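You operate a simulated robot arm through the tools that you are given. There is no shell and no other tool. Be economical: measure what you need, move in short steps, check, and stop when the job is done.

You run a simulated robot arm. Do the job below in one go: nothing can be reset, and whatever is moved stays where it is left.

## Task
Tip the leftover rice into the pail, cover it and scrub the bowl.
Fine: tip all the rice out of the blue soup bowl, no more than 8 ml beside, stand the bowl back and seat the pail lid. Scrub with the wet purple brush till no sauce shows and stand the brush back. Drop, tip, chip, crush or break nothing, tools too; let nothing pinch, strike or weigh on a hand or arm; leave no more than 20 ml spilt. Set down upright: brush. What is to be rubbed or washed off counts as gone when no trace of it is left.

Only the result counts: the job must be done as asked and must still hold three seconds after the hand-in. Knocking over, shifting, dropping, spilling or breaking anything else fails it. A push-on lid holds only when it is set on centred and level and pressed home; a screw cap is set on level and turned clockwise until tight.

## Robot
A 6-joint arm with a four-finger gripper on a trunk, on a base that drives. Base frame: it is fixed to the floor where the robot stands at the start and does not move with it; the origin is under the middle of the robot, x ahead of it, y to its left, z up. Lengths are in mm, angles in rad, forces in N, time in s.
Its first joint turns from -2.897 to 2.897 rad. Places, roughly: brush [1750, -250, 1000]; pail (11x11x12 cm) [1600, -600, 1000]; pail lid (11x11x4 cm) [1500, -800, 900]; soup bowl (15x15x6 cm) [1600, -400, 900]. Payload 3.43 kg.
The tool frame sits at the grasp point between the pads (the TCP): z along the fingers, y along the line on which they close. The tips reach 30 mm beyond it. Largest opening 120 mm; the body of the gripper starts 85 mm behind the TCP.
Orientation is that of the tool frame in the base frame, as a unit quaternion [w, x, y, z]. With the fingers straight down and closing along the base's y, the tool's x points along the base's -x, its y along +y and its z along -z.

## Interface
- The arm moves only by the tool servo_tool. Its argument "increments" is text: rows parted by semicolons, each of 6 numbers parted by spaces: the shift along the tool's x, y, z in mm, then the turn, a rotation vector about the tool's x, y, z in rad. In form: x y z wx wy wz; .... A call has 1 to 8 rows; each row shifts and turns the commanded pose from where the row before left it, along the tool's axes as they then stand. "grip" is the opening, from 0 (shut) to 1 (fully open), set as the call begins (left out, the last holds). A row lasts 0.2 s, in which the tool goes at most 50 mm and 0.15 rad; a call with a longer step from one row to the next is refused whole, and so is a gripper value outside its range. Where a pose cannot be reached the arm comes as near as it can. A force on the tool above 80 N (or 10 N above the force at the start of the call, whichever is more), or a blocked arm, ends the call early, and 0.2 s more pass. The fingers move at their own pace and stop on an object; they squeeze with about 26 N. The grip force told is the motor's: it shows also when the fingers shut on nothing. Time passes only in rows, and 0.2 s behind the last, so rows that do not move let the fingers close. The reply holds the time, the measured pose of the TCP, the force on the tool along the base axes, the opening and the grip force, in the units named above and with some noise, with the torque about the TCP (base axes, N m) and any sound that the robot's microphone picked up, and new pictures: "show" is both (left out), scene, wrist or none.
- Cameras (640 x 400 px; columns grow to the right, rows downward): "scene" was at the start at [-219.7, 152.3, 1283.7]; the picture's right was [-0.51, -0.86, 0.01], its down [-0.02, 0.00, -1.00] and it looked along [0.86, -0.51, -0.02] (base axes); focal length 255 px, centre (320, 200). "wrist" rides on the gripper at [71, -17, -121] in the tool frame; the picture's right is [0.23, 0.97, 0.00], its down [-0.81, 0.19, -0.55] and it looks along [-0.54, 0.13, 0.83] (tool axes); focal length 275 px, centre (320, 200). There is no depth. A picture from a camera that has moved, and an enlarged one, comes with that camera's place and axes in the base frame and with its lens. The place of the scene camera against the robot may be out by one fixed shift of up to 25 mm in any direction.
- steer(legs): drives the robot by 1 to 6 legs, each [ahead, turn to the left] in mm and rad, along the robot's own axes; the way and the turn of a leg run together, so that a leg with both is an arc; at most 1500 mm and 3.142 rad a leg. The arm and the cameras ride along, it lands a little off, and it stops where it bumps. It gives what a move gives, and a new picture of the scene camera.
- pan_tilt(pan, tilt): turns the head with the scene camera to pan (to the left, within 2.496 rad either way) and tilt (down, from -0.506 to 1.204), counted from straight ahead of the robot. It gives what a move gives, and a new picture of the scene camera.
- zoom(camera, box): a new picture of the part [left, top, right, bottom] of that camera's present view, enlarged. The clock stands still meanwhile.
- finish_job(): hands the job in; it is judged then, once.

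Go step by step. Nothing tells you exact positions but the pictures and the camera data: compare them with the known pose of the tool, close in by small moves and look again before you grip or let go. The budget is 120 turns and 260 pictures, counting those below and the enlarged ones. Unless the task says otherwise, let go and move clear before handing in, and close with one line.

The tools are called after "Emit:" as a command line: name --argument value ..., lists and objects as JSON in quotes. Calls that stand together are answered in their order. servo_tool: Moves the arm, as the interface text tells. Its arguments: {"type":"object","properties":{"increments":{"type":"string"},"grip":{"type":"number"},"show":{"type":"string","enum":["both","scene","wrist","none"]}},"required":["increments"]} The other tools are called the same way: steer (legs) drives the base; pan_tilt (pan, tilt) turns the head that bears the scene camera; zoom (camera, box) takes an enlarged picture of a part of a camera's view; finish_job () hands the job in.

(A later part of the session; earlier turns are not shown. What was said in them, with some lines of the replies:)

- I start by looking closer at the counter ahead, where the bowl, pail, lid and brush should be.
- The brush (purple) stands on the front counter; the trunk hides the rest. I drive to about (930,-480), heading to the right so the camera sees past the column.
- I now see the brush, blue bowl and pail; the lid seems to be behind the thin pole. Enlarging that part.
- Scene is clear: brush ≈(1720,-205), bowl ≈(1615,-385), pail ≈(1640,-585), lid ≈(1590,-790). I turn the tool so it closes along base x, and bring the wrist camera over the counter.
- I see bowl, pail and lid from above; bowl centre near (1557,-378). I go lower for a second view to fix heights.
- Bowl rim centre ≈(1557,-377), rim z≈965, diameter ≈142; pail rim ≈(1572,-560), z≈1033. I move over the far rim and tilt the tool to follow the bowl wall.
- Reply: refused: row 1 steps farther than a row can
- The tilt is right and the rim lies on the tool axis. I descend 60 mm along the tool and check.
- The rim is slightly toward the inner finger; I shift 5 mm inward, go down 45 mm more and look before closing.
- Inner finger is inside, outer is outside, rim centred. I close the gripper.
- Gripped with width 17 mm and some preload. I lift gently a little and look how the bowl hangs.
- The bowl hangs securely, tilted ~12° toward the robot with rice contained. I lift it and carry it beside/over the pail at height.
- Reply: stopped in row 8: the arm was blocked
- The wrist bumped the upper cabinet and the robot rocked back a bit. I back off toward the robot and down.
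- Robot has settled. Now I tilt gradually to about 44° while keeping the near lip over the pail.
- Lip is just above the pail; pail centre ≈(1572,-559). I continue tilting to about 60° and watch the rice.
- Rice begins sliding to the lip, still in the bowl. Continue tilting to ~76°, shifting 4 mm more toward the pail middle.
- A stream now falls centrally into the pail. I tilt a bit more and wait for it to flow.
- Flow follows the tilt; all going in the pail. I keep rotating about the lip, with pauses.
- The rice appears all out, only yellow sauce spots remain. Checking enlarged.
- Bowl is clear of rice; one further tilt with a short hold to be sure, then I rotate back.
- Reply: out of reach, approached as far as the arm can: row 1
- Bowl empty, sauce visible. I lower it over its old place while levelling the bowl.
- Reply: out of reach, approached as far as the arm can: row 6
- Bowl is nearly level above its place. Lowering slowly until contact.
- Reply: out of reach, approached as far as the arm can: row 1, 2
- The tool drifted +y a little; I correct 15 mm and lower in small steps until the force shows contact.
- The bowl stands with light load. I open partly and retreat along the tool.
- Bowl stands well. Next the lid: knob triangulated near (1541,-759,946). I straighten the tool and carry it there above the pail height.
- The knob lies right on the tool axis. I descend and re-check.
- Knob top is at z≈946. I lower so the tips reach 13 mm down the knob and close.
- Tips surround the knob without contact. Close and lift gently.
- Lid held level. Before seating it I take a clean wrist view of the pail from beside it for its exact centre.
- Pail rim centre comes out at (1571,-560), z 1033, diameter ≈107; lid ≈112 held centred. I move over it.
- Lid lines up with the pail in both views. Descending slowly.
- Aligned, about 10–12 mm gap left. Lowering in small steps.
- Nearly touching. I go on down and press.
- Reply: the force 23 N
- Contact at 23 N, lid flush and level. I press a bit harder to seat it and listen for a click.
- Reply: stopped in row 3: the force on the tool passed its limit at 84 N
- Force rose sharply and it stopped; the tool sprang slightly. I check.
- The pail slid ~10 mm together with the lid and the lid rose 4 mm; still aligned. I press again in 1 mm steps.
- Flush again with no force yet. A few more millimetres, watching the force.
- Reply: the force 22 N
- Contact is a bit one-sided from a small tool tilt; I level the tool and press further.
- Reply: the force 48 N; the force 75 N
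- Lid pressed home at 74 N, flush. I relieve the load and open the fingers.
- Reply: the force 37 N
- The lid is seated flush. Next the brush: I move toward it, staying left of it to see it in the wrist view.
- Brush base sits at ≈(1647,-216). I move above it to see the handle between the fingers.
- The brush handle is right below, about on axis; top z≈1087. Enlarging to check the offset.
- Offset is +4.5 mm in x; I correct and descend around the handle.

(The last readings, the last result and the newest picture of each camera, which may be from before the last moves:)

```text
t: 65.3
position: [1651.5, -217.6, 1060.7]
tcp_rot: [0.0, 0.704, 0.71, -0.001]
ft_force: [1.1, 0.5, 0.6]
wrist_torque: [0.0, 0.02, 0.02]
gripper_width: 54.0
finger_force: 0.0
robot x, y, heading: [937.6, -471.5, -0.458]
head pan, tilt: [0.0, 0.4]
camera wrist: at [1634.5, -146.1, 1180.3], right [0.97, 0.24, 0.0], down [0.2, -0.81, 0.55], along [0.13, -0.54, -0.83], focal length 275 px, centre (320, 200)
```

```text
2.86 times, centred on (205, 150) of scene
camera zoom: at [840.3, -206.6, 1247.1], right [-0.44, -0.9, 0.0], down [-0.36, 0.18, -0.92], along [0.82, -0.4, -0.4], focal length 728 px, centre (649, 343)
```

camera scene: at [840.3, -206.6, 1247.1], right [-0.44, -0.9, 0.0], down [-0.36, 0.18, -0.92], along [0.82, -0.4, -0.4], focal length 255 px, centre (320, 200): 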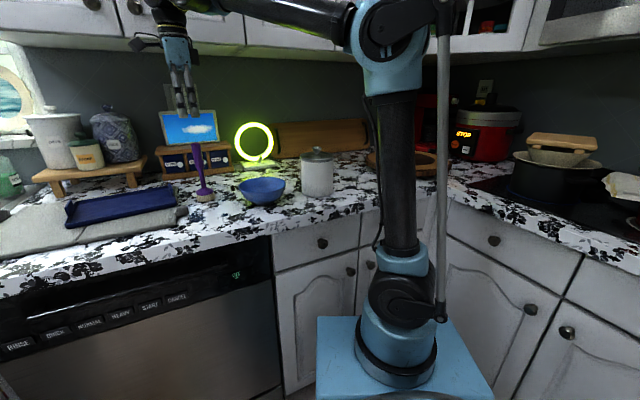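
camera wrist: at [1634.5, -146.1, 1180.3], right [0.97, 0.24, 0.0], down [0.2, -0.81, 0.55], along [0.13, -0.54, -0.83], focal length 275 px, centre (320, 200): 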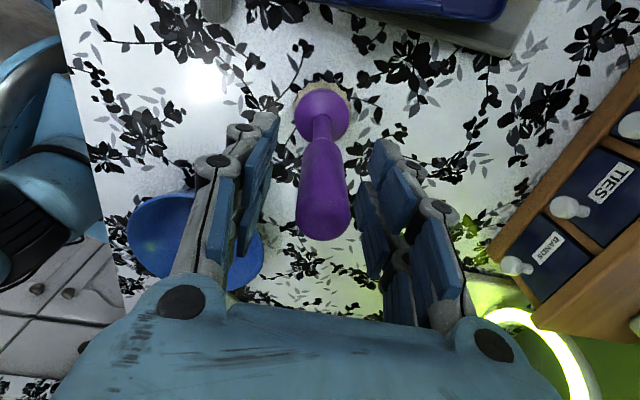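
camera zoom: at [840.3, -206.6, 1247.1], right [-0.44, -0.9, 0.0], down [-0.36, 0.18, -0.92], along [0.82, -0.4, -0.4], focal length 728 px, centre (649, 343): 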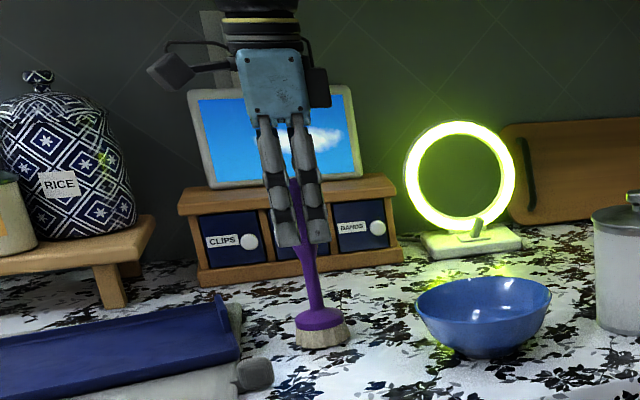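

Handle is centred between the fingers. Close and lift.

Emit:
servo_tool --increments "0 0 0 0 0 0; 0 0 0 0 0 0; 0 0 0 0 0 0" --grip 0 --show "none"

Emit:
servo_tool --increments "0 0 -10 0 0 0; 0 0 -25 0 0 0; 0 0 -35 0 0 0; 0 0 -35 0 0 0; 0 0 0 0 0 0" --show "wrist"

Emit:
zoom --camera "scene" --box '[150, 80, 310, 220]'

```text
t: 66.1
position: [1651.8, -218.1, 1060.6]
tcp_rot: [0.0, 0.704, 0.71, -0.001]
ft_force: [-0.1, -0.7, -0.7]
wrist_torque: [0.01, -0.01, -0.04]
gripper_width: 21.7
finger_force: 25.5
robot x, y, heading: [939.8, -474.3, -0.458]
head pan, tilt: [0.0, 0.4]
```

```text
t: 67.3
position: [1652.5, -217.8, 1165.6]
tcp_rot: [0.0, 0.704, 0.711, -0.001]
ft_force: [-0.6, -0.5, -1.4]
wrist_torque: [0.01, -0.02, 0.06]
gripper_width: 21.5
finger_force: 26.1
robot x, y, heading: [945.2, -471.9, -0.457]
head pan, tilt: [0.0, 0.4]
camera wrist: at [1635.0, -145.5, 1285.9], right [0.97, 0.24, 0.0], down [0.2, -0.81, 0.55], along [0.13, -0.54, -0.83], focal length 275 px, centre (320, 200)
```

wrist: 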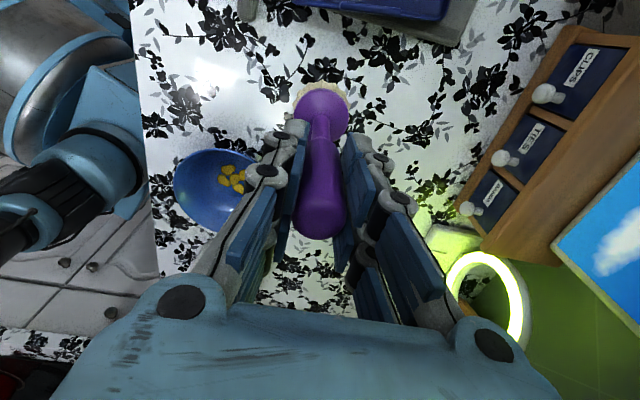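

```text
2.86 times, centred on (230, 150) of scene
camera zoom: at [840.3, -206.6, 1247.1], right [-0.44, -0.9, 0.0], down [-0.36, 0.18, -0.92], along [0.82, -0.4, -0.4], focal length 728 px, centre (577, 343)
```

zoom: 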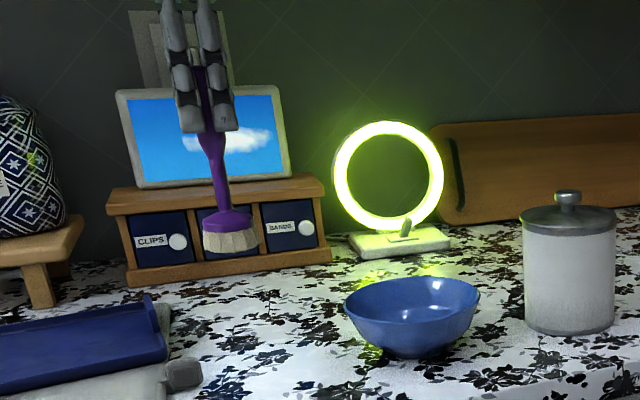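

Brush is held upright (home grip TCP = 1652,-218,1060.6). I move it over the bowl.

Emit:
servo_tool --increments "-39 -24.5 0 0 0 0; -39 -24.5 0 0 0 0; -39 -24.5 0 0 0 0; -39 -24.5 0 0 0 0; 0 0 0 0 0 0; 0 0 0 0 0 0" --show "wrist"

Emit:
zoom --camera "wrist" --box '[220, 20, 420, 240]'

Emit:
zoom --camera "scene" --box '[210, 100, 310, 220]'

```text
t: 68.7
position: [1557.0, -374.2, 1166.5]
tcp_rot: [0.0, 0.704, 0.71, -0.001]
ft_force: [0.2, 0.3, -2.4]
wrist_torque: [-0.02, -0.01, -0.03]
gripper_width: 21.3
finger_force: 26.3
robot x, y, heading: [943.4, -476.9, -0.46]
head pan, tilt: [0.0, 0.4]
camera wrist: at [1539.0, -302.6, 1286.7], right [0.97, 0.24, 0.0], down [0.2, -0.81, 0.55], along [0.13, -0.54, -0.83], focal length 275 px, centre (320, 200)
```

wrist: 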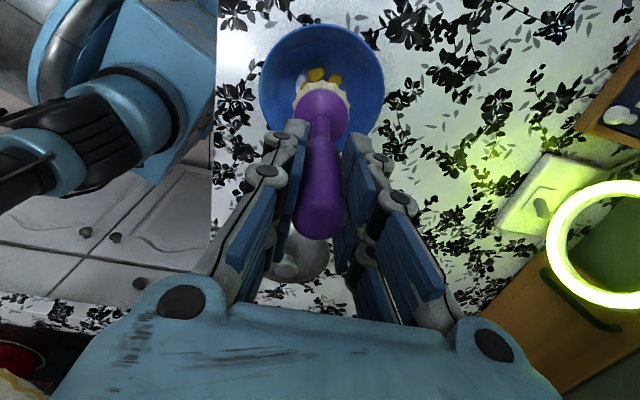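

```text
1.82 times, centred on (320, 130) of wrist
camera zoom: at [1539.0, -302.6, 1286.7], right [0.97, 0.24, 0.0], down [0.2, -0.81, 0.55], along [0.13, -0.54, -0.83], focal length 500 px, centre (320, 327)
```

zoom: 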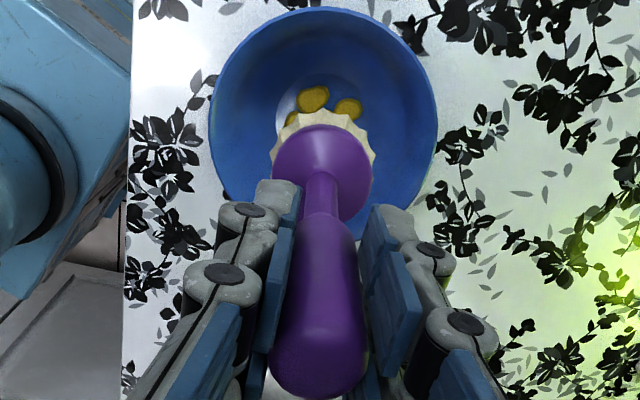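

```text
3.33 times, centred on (260, 160) of scene
camera zoom: at [840.3, -206.7, 1247.1], right [-0.44, -0.9, 0.0], down [-0.36, 0.18, -0.92], along [0.82, -0.4, -0.4], focal length 849 px, centre (520, 333)
```

zoom: 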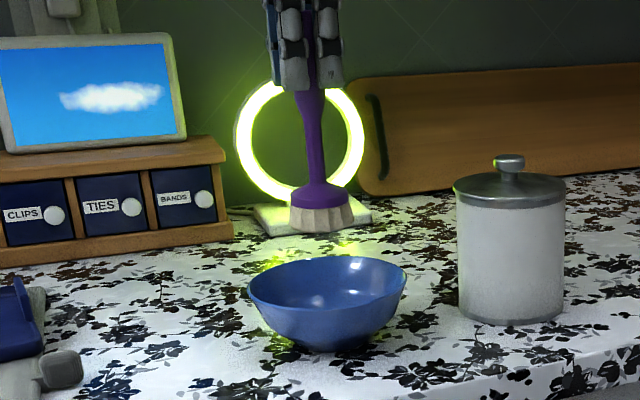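

Bowl centre ≈(1555,-376), sauce centred at its bottom. I lower the brush into the bowl.

Emit:
servo_tool --increments "-1 -2 30 0 0 0; 0 0 30 0 0 0; 0 0 20 0 0 0; 0 0 8 0 0 0; 0 0 0 0 0 0" --show "none"

Emit:
zoom --camera "scene" --box '[210, 100, 310, 220]'

Emit:
zoom --camera "wrist" --box '[220, 20, 420, 240]'

```text
t: 69.9
position: [1554.6, -375.1, 1078.1]
tcp_rot: [-0.001, 0.704, 0.71, -0.001]
ft_force: [-0.3, -0.2, -0.4]
wrist_torque: [-0.02, 0.01, 0.03]
gripper_width: 21.4
finger_force: 25.7
robot x, y, heading: [939.3, -475.8, -0.455]
head pan, tilt: [0.0, 0.4]
```

```text
3.33 times, centred on (260, 160) of scene
camera zoom: at [840.3, -206.7, 1247.1], right [-0.44, -0.9, 0.0], down [-0.36, 0.18, -0.92], along [0.82, -0.4, -0.4], focal length 849 px, centre (520, 333)
```

zoom: 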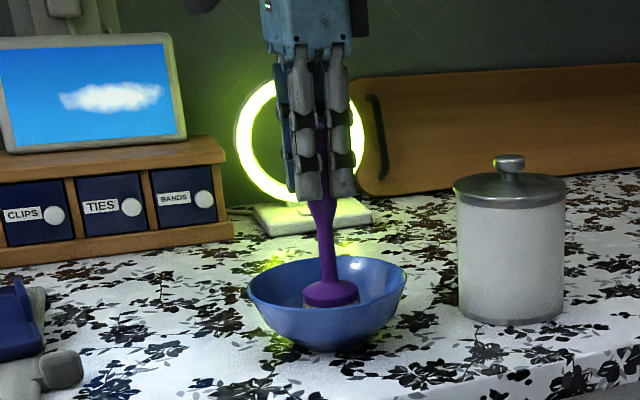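

```text
1.82 times, centred on (320, 130) of wrist
camera zoom: at [1536.6, -304.0, 1199.0], right [0.97, 0.24, 0.0], down [0.2, -0.81, 0.55], along [0.13, -0.54, -0.83], focal length 500 px, centre (320, 327)
```

zoom: 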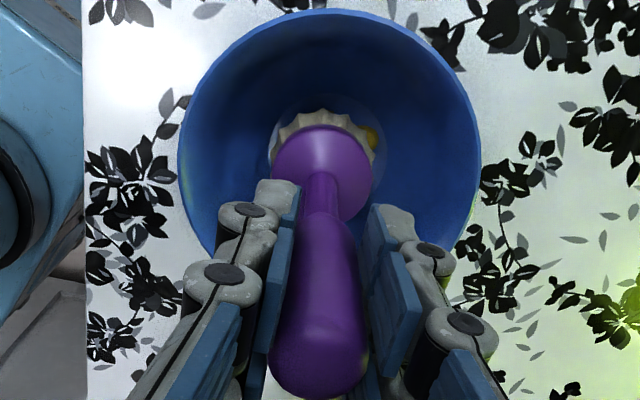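

Well inside; bowl is ~3 mm more in +x. Lowering in small steps until light contact.

Emit:
servo_tool --increments "0 3 3 0 0 0; 0 0 3 0 0 0; 0 0 2 0 0 0; 0 0 2 0 0 0; 0 0 0 0 0 0" --show "none"

```text
t: 71.1
position: [1556.5, -375.5, 1068.8]
tcp_rot: [0.0, 0.704, 0.71, 0.0]
ft_force: [-0.1, -0.7, -1.6]
wrist_torque: [-0.01, 0.03, 0.04]
gripper_width: 21.6
finger_force: 26.2
robot x, y, heading: [942.2, -474.6, -0.457]
head pan, tilt: [0.0, 0.4]
```

Emit:
servo_tool --increments "0 0 1.5 0 0 0; 0 0 1.5 0 0 0; 0 0 0 0 0 0" --show "none"

```text
t: 71.9
position: [1557.1, -376.3, 1066.2]
tcp_rot: [0.0, 0.704, 0.71, -0.001]
ft_force: [3.5, -1.2, 27.0]
wrist_torque: [0.0, -0.14, 0.0]
gripper_width: 21.7
finger_force: 25.9
robot x, y, heading: [943.2, -472.8, -0.456]
head pan, tilt: [0.0, 0.4]
```

Contact at 27 N; I ease 1 mm and scrub in small strokes.

Emit:
servo_tool --increments "0 0 -1 0 0 0; 8 0 0 0 0 0; -8 8 0 0 0 0; -8 -8 0 0 0 0; 8 -8 0 0 0 0; 8 8 0 0 0 0; -8 8 0 0 0 0; 0 -8 0 0 0 0" --show "none"

Emit:
zoom --camera "wrist" --box '[220, 20, 420, 240]'

```text
t: 73.7
position: [1556.3, -376.3, 1067.0]
tcp_rot: [-0.001, 0.704, 0.71, -0.002]
ft_force: [2.2, -0.3, 4.4]
wrist_torque: [-0.13, -0.19, 0.01]
gripper_width: 21.4
finger_force: 25.7
robot x, y, heading: [937.8, -473.3, -0.459]
head pan, tilt: [0.0, 0.4]
```

```text
1.82 times, centred on (320, 130) of wrist
camera zoom: at [1539.5, -304.0, 1186.7], right [0.97, 0.24, 0.0], down [0.2, -0.81, 0.55], along [0.13, -0.54, -0.83], focal length 500 px, centre (320, 327)
```

zoom: 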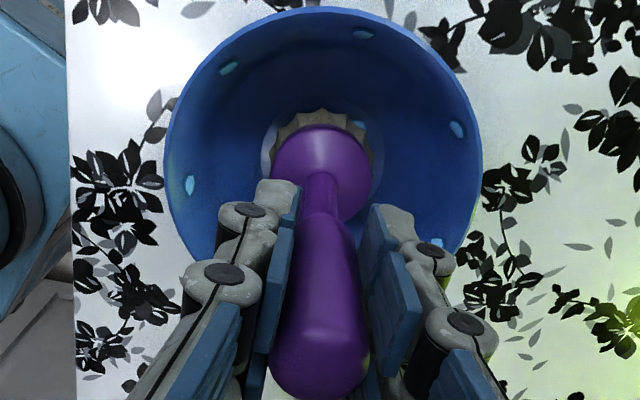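

Some light-blue drops (water) appear on the wall. More strokes, then I lift to look.

Emit:
servo_tool --increments "10 0 0 0 0 0; -10 10 0 0 0 0; -10 -10 0 0 0 0; 10 -10 0 0 0 0; 10 10 0 0 0 0; -10 10 0 0 0 0; -10 -10 0 0 0 0; 10 0 0 0 0 0" --show "none"

Emit:
servo_tool --increments "0 0 -35 0 0 0; 0 0 -40 0 0 0; 45 0 -15 0 0 0; 40 0 0 0 0 0; 0 0 0 0 0 0" --show "wrist"

Emit:
zoom --camera "wrist" --box '[220, 50, 420, 250]'

```text
t: 75.5
position: [1555.8, -376.0, 1066.4]
tcp_rot: [0.0, 0.704, 0.71, -0.001]
ft_force: [0.7, 0.1, -1.8]
wrist_torque: [0.01, 0.0, -0.02]
gripper_width: 21.6
finger_force: 26.0
robot x, y, heading: [941.0, -473.7, -0.454]
head pan, tilt: [0.0, 0.4]
```

```text
t: 76.7
position: [1553.9, -291.9, 1155.9]
tcp_rot: [0.0, 0.704, 0.71, -0.001]
ft_force: [0.0, 1.1, -0.8]
wrist_torque: [-0.01, 0.06, 0.0]
gripper_width: 21.5
finger_force: 25.8
robot x, y, heading: [939.0, -473.3, -0.461]
head pan, tilt: [0.0, 0.4]
camera wrist: at [1537.8, -219.9, 1275.8], right [0.97, 0.24, 0.0], down [0.2, -0.81, 0.55], along [0.13, -0.54, -0.83], focal length 275 px, centre (320, 200)
```

wrist: 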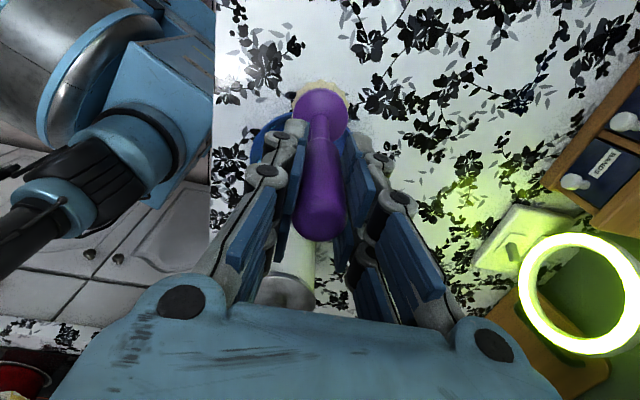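

```text
2.00 times, centred on (320, 150) of wrist
camera zoom: at [1537.8, -219.9, 1275.8], right [0.97, 0.24, 0.0], down [0.2, -0.81, 0.55], along [0.13, -0.54, -0.83], focal length 551 px, centre (320, 300)
```

zoom: 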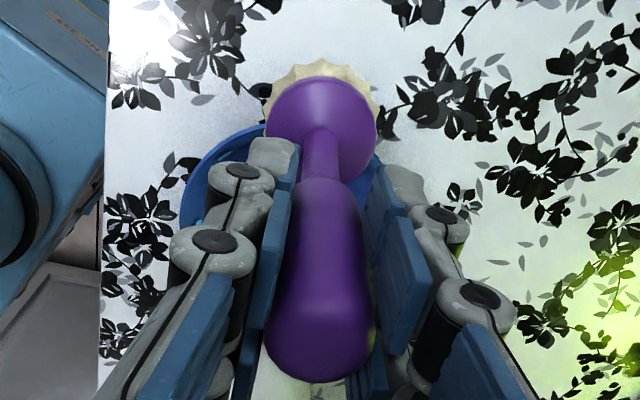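

Wrong side for viewing; I move the brush to the other side of the bowl.

Emit:
servo_tool --increments "-45 0 0 0 0 0; -45 0 0 0 0 0; -43 -5 0 0 0 0; 0 0 0 0 0 0" --show "wrist"

Emit:
zoom --camera "wrist" --box '[240, 0, 400, 110]'

```text
t: 77.7
position: [1551.2, -425.0, 1157.9]
tcp_rot: [-0.001, 0.704, 0.71, -0.001]
ft_force: [-0.8, 0.2, -1.0]
wrist_torque: [0.01, 0.03, 0.0]
gripper_width: 21.3
finger_force: 26.1
robot x, y, heading: [945.0, -474.5, -0.454]
head pan, tilt: [0.0, 0.4]
camera wrist: at [1534.3, -353.3, 1277.7], right [0.97, 0.24, 0.0], down [0.2, -0.81, 0.55], along [0.13, -0.54, -0.83], focal length 275 px, centre (320, 200)
```

wrist: 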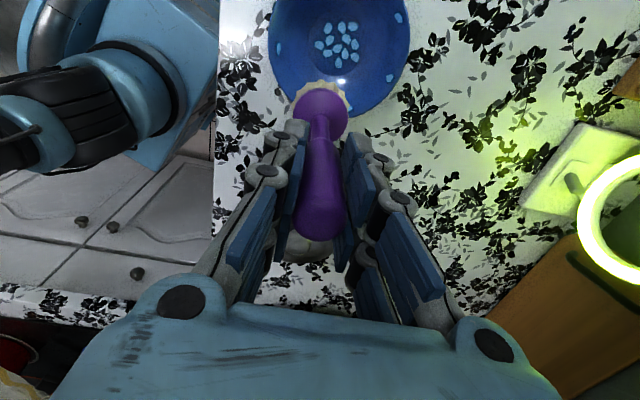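

```text
3.64 times, centred on (320, 55) of wrist
camera zoom: at [1534.3, -353.3, 1277.7], right [0.97, 0.24, 0.0], down [0.2, -0.81, 0.55], along [0.13, -0.54, -0.83], focal length 1001 px, centre (320, 727)
```

zoom: 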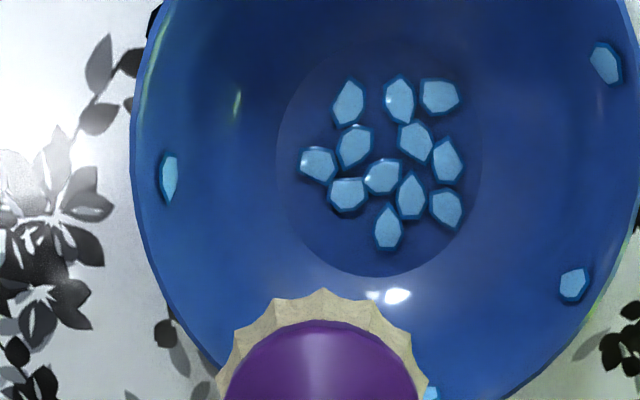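

The yellow sauce is gone; only water drops remain. I carry the brush back to its place.

Emit:
servo_tool --increments "41.2 20.5 -2 0 0 0; 41.2 20.5 -2 0 0 0; 41.2 20.5 -2 0 0 0; 41.2 20.5 -2 0 0 0; 41.2 20.5 0 0 0 0; 0 0 0 0 0 0; 0 0 0 0 0 0" --show "wrist"

Emit:
zoom --camera "scene" --box '[150, 80, 350, 220]'

Emit:
zoom --camera "wrist" --box '[160, 120, 320, 260]'

```text
t: 79.3
position: [1652.8, -216.1, 1163.2]
tcp_rot: [0.0, 0.704, 0.71, -0.001]
ft_force: [0.1, -0.1, -0.5]
wrist_torque: [-0.03, -0.05, 0.02]
gripper_width: 21.6
finger_force: 25.6
robot x, y, heading: [942.5, -472.4, -0.46]
head pan, tilt: [0.0, 0.4]
camera wrist: at [1636.0, -145.2, 1283.8], right [0.97, 0.24, 0.0], down [0.2, -0.81, 0.55], along [0.13, -0.54, -0.83], focal length 275 px, centre (320, 200)
```

wrist: 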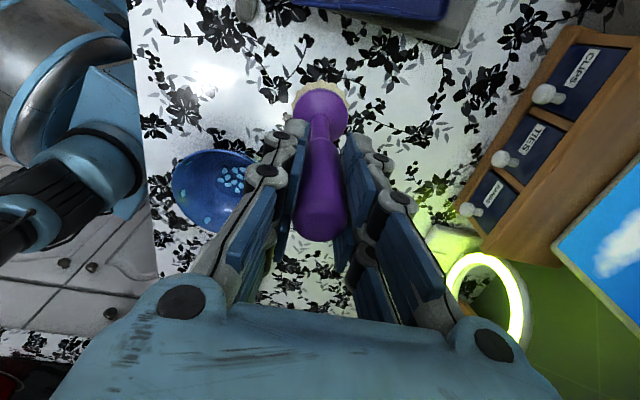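

```text
2.86 times, centred on (250, 150) of scene
camera zoom: at [840.3, -206.6, 1247.1], right [-0.44, -0.9, 0.0], down [-0.36, 0.18, -0.92], along [0.82, -0.4, -0.4], focal length 728 px, centre (520, 343)
```

zoom: 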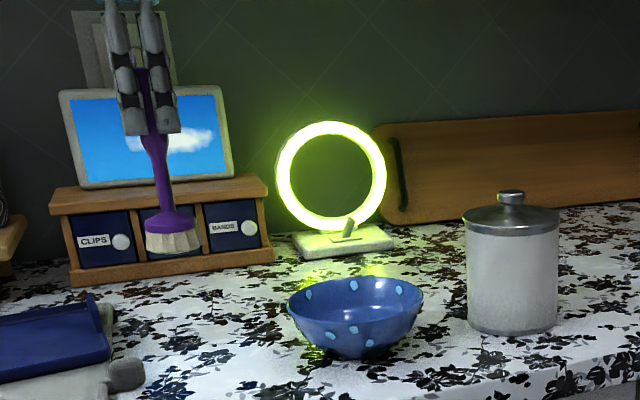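

```text
2.86 times, centred on (240, 190) of wrist
camera zoom: at [1636.0, -145.2, 1283.8], right [0.97, 0.24, 0.0], down [0.2, -0.81, 0.55], along [0.13, -0.54, -0.83], focal length 786 px, centre (549, 229)
```

zoom: 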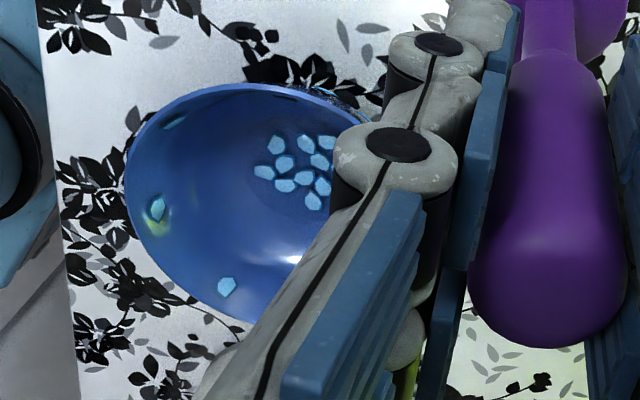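

Bowl is clean. Lowering the brush onto its old spot.

Emit:
servo_tool --increments "-1.5 -1 35 0 0 0; 0 0 35 0 0 0; 0 0 25 0 0 0; 0 0 4 0 0 0; 0 0 2 0 0 0; 0 0 0 0 0 0" --show "none"

Emit:
zoom --camera "scene" --box '[170, 120, 240, 220]'

```text
t: 80.7
position: [1651.4, -219.2, 1063.8]
tcp_rot: [0.0, 0.704, 0.71, -0.001]
ft_force: [0.2, -0.2, -0.4]
wrist_torque: [0.0, 0.0, 0.01]
gripper_width: 21.3
finger_force: 26.0
robot x, y, heading: [940.6, -471.4, -0.46]
head pan, tilt: [0.0, 0.4]
```

```text
4.00 times, centred on (205, 170) of scene
camera zoom: at [840.3, -206.6, 1247.1], right [-0.44, -0.9, 0.0], down [-0.36, 0.18, -0.92], along [0.82, -0.4, -0.4], focal length 1019 px, centre (780, 320)
```

zoom: 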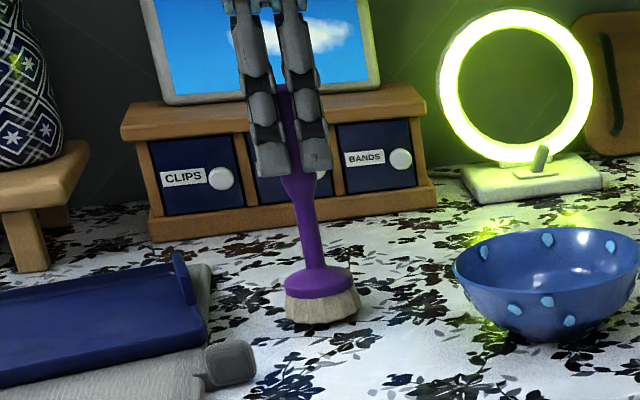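

Emit:
servo_tool --increments "0 0 1.5 0 0 0; 0 0 1.5 0 0 0; 0 0 0 0 0 0" --show "none"

```text
t: 81.5
position: [1652.5, -219.2, 1060.7]
tcp_rot: [0.0, 0.703, 0.711, -0.001]
ft_force: [0.3, 0.1, -0.4]
wrist_torque: [0.0, 0.02, -0.01]
gripper_width: 21.5
finger_force: 25.9
robot x, y, heading: [941.2, -475.6, -0.458]
head pan, tilt: [0.0, 0.4]
```

Emit:
servo_tool --increments "0 0 0.8 0 0 0; 0 0 0 0 0 0" --show "none"

```text
t: 82.1
position: [1652.3, -218.4, 1060.3]
tcp_rot: [0.0, 0.704, 0.71, -0.001]
ft_force: [-0.2, 0.1, -0.8]
wrist_torque: [-0.01, 0.01, 0.01]
gripper_width: 21.4
finger_force: 25.9
robot x, y, heading: [939.8, -476.0, -0.458]
head pan, tilt: [0.0, 0.4]
```

Emit:
servo_tool --increments "0 0 1 0 0 0; 0 0 0 0 0 0" --show "none"

```text
t: 82.7
position: [1651.2, -218.9, 1058.5]
tcp_rot: [0.0, 0.704, 0.71, 0.0]
ft_force: [2.6, 0.6, 11.8]
wrist_torque: [0.13, -0.23, 0.02]
gripper_width: 21.6
finger_force: 25.6
robot x, y, heading: [944.7, -472.6, -0.456]
head pan, tilt: [0.0, 0.4]
```

Brush stands on the counter with light load. Opening and rising straight up.

Emit:
servo_tool --increments "0 0 0 0 0 0; 0 0 0 0 0 0; 0 0 0 0 0 0" --grip 0.45 --show "none"

Emit:
servo_tool --increments "0 0 -15 0 0 0; 0 0 -35 0 0 0; 0 0 -40 0 0 0; 0 0 -30 0 0 0; 0 -35 0 0 0 0; 0 -40 0 0 0 0; 0 -40 0 0 0 0; 0 0 0 0 0 0"

Emit:
zoom --camera "scene" --box '[150, 80, 350, 220]'

```text
t: 83.5
position: [1652.3, -218.5, 1056.8]
tcp_rot: [0.0, 0.704, 0.71, -0.001]
ft_force: [0.0, -0.4, 0.4]
wrist_torque: [0.01, 0.0, -0.01]
gripper_width: 54.1
finger_force: 0.1
robot x, y, heading: [938.8, -472.6, -0.459]
head pan, tilt: [0.0, 0.4]
```

```text
t: 85.3
position: [1536.2, -219.7, 1178.2]
tcp_rot: [0.001, 0.704, 0.71, -0.003]
ft_force: [-1.0, 0.4, 0.6]
wrist_torque: [0.01, 0.02, -0.03]
gripper_width: 53.8
finger_force: 0.1
robot x, y, heading: [943.0, -478.9, -0.457]
head pan, tilt: [0.0, 0.4]
camera scene: at [840.3, -206.6, 1247.1], right [-0.44, -0.9, 0.0], down [-0.36, 0.18, -0.92], along [0.82, -0.4, -0.4], focal length 255 px, centre (320, 200)
camera wrist: at [1519.3, -147.4, 1298.6], right [0.97, 0.24, 0.0], down [0.2, -0.81, 0.55], along [0.13, -0.54, -0.83], focal length 275 px, centre (320, 200)
```

scene: 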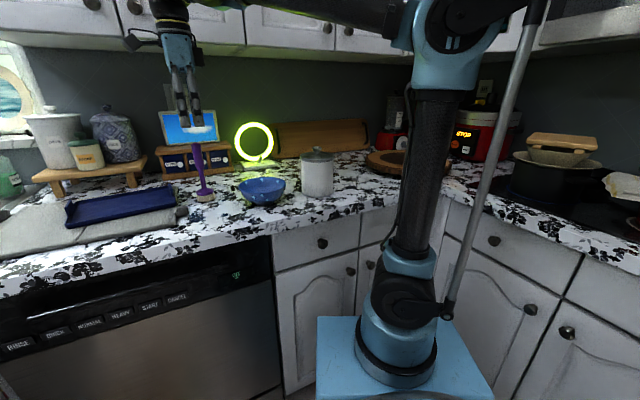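
wrist: 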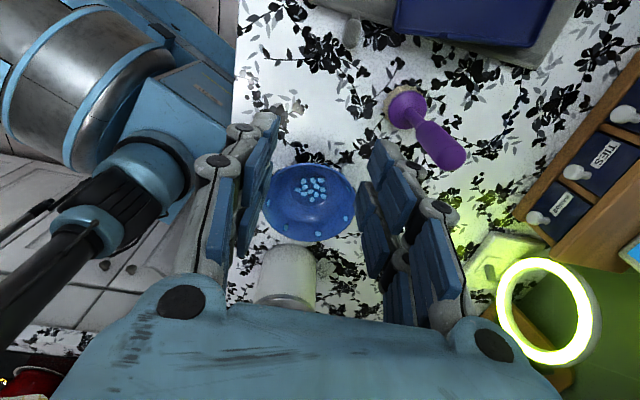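

```text
2.86 times, centred on (250, 150) of scene
camera zoom: at [840.3, -206.6, 1247.1], right [-0.44, -0.9, 0.0], down [-0.36, 0.18, -0.92], along [0.82, -0.4, -0.4], focal length 728 px, centre (520, 343)
```

zoom: 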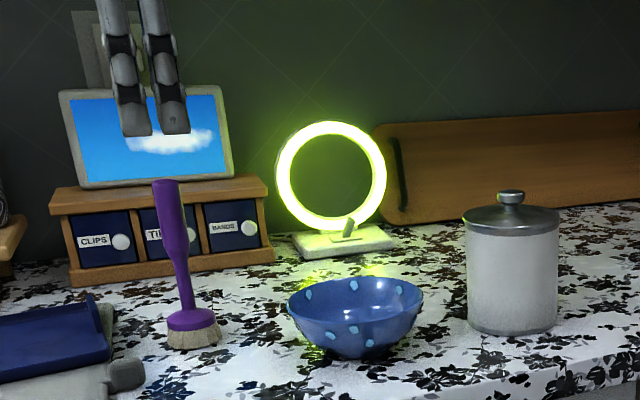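

Brush stands upright, lid on, bowl in place. One last close look at the bowl's inside.

Emit:
zoom --camera "wrist" --box '[250, 150, 370, 250]'

Emit:
zoom --camera "scene" --box '[225, 135, 345, 215]'

```text
4.00 times, centred on (310, 200) of wrist
camera zoom: at [1519.3, -147.4, 1298.6], right [0.97, 0.24, 0.0], down [0.2, -0.81, 0.55], along [0.13, -0.54, -0.83], focal length 1101 px, centre (360, 200)
```

zoom: 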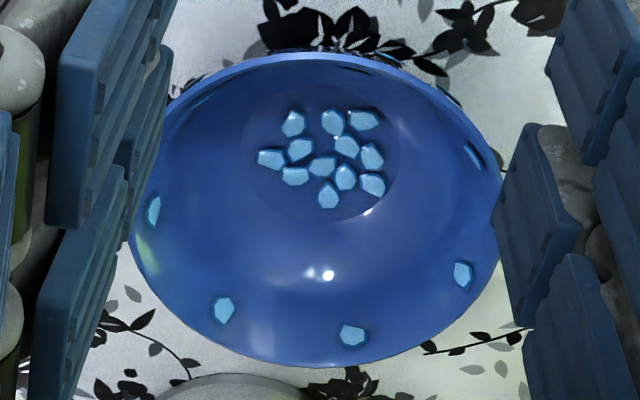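

```text
5.00 times, centred on (285, 175) of scene
camera zoom: at [840.3, -206.6, 1247.1], right [-0.44, -0.9, 0.0], down [-0.36, 0.18, -0.92], along [0.82, -0.4, -0.4], focal length 1274 px, centre (495, 325)
```

zoom: 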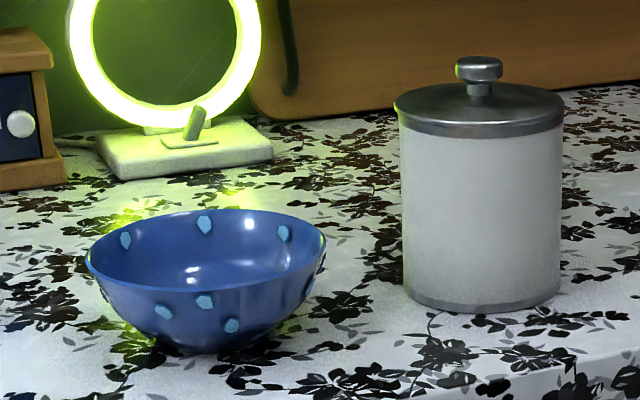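

No sauce shows, just water drops; the lid is flush and everything stands upright with the gripper clear. Handing in.

Emit:
finish_job

```text
The job is handed in.
```

I've handed the job in: the rice is in the pail with its lid pressed home, the bowl is scrubbed with no sauce showing, and the brush stands upright in its place. While I was pressing the lid on, the pail slid about 10 mm toward the robot. Earlier the arm bumped an upper cabinet, and I saw nothing knocked over or spilt.
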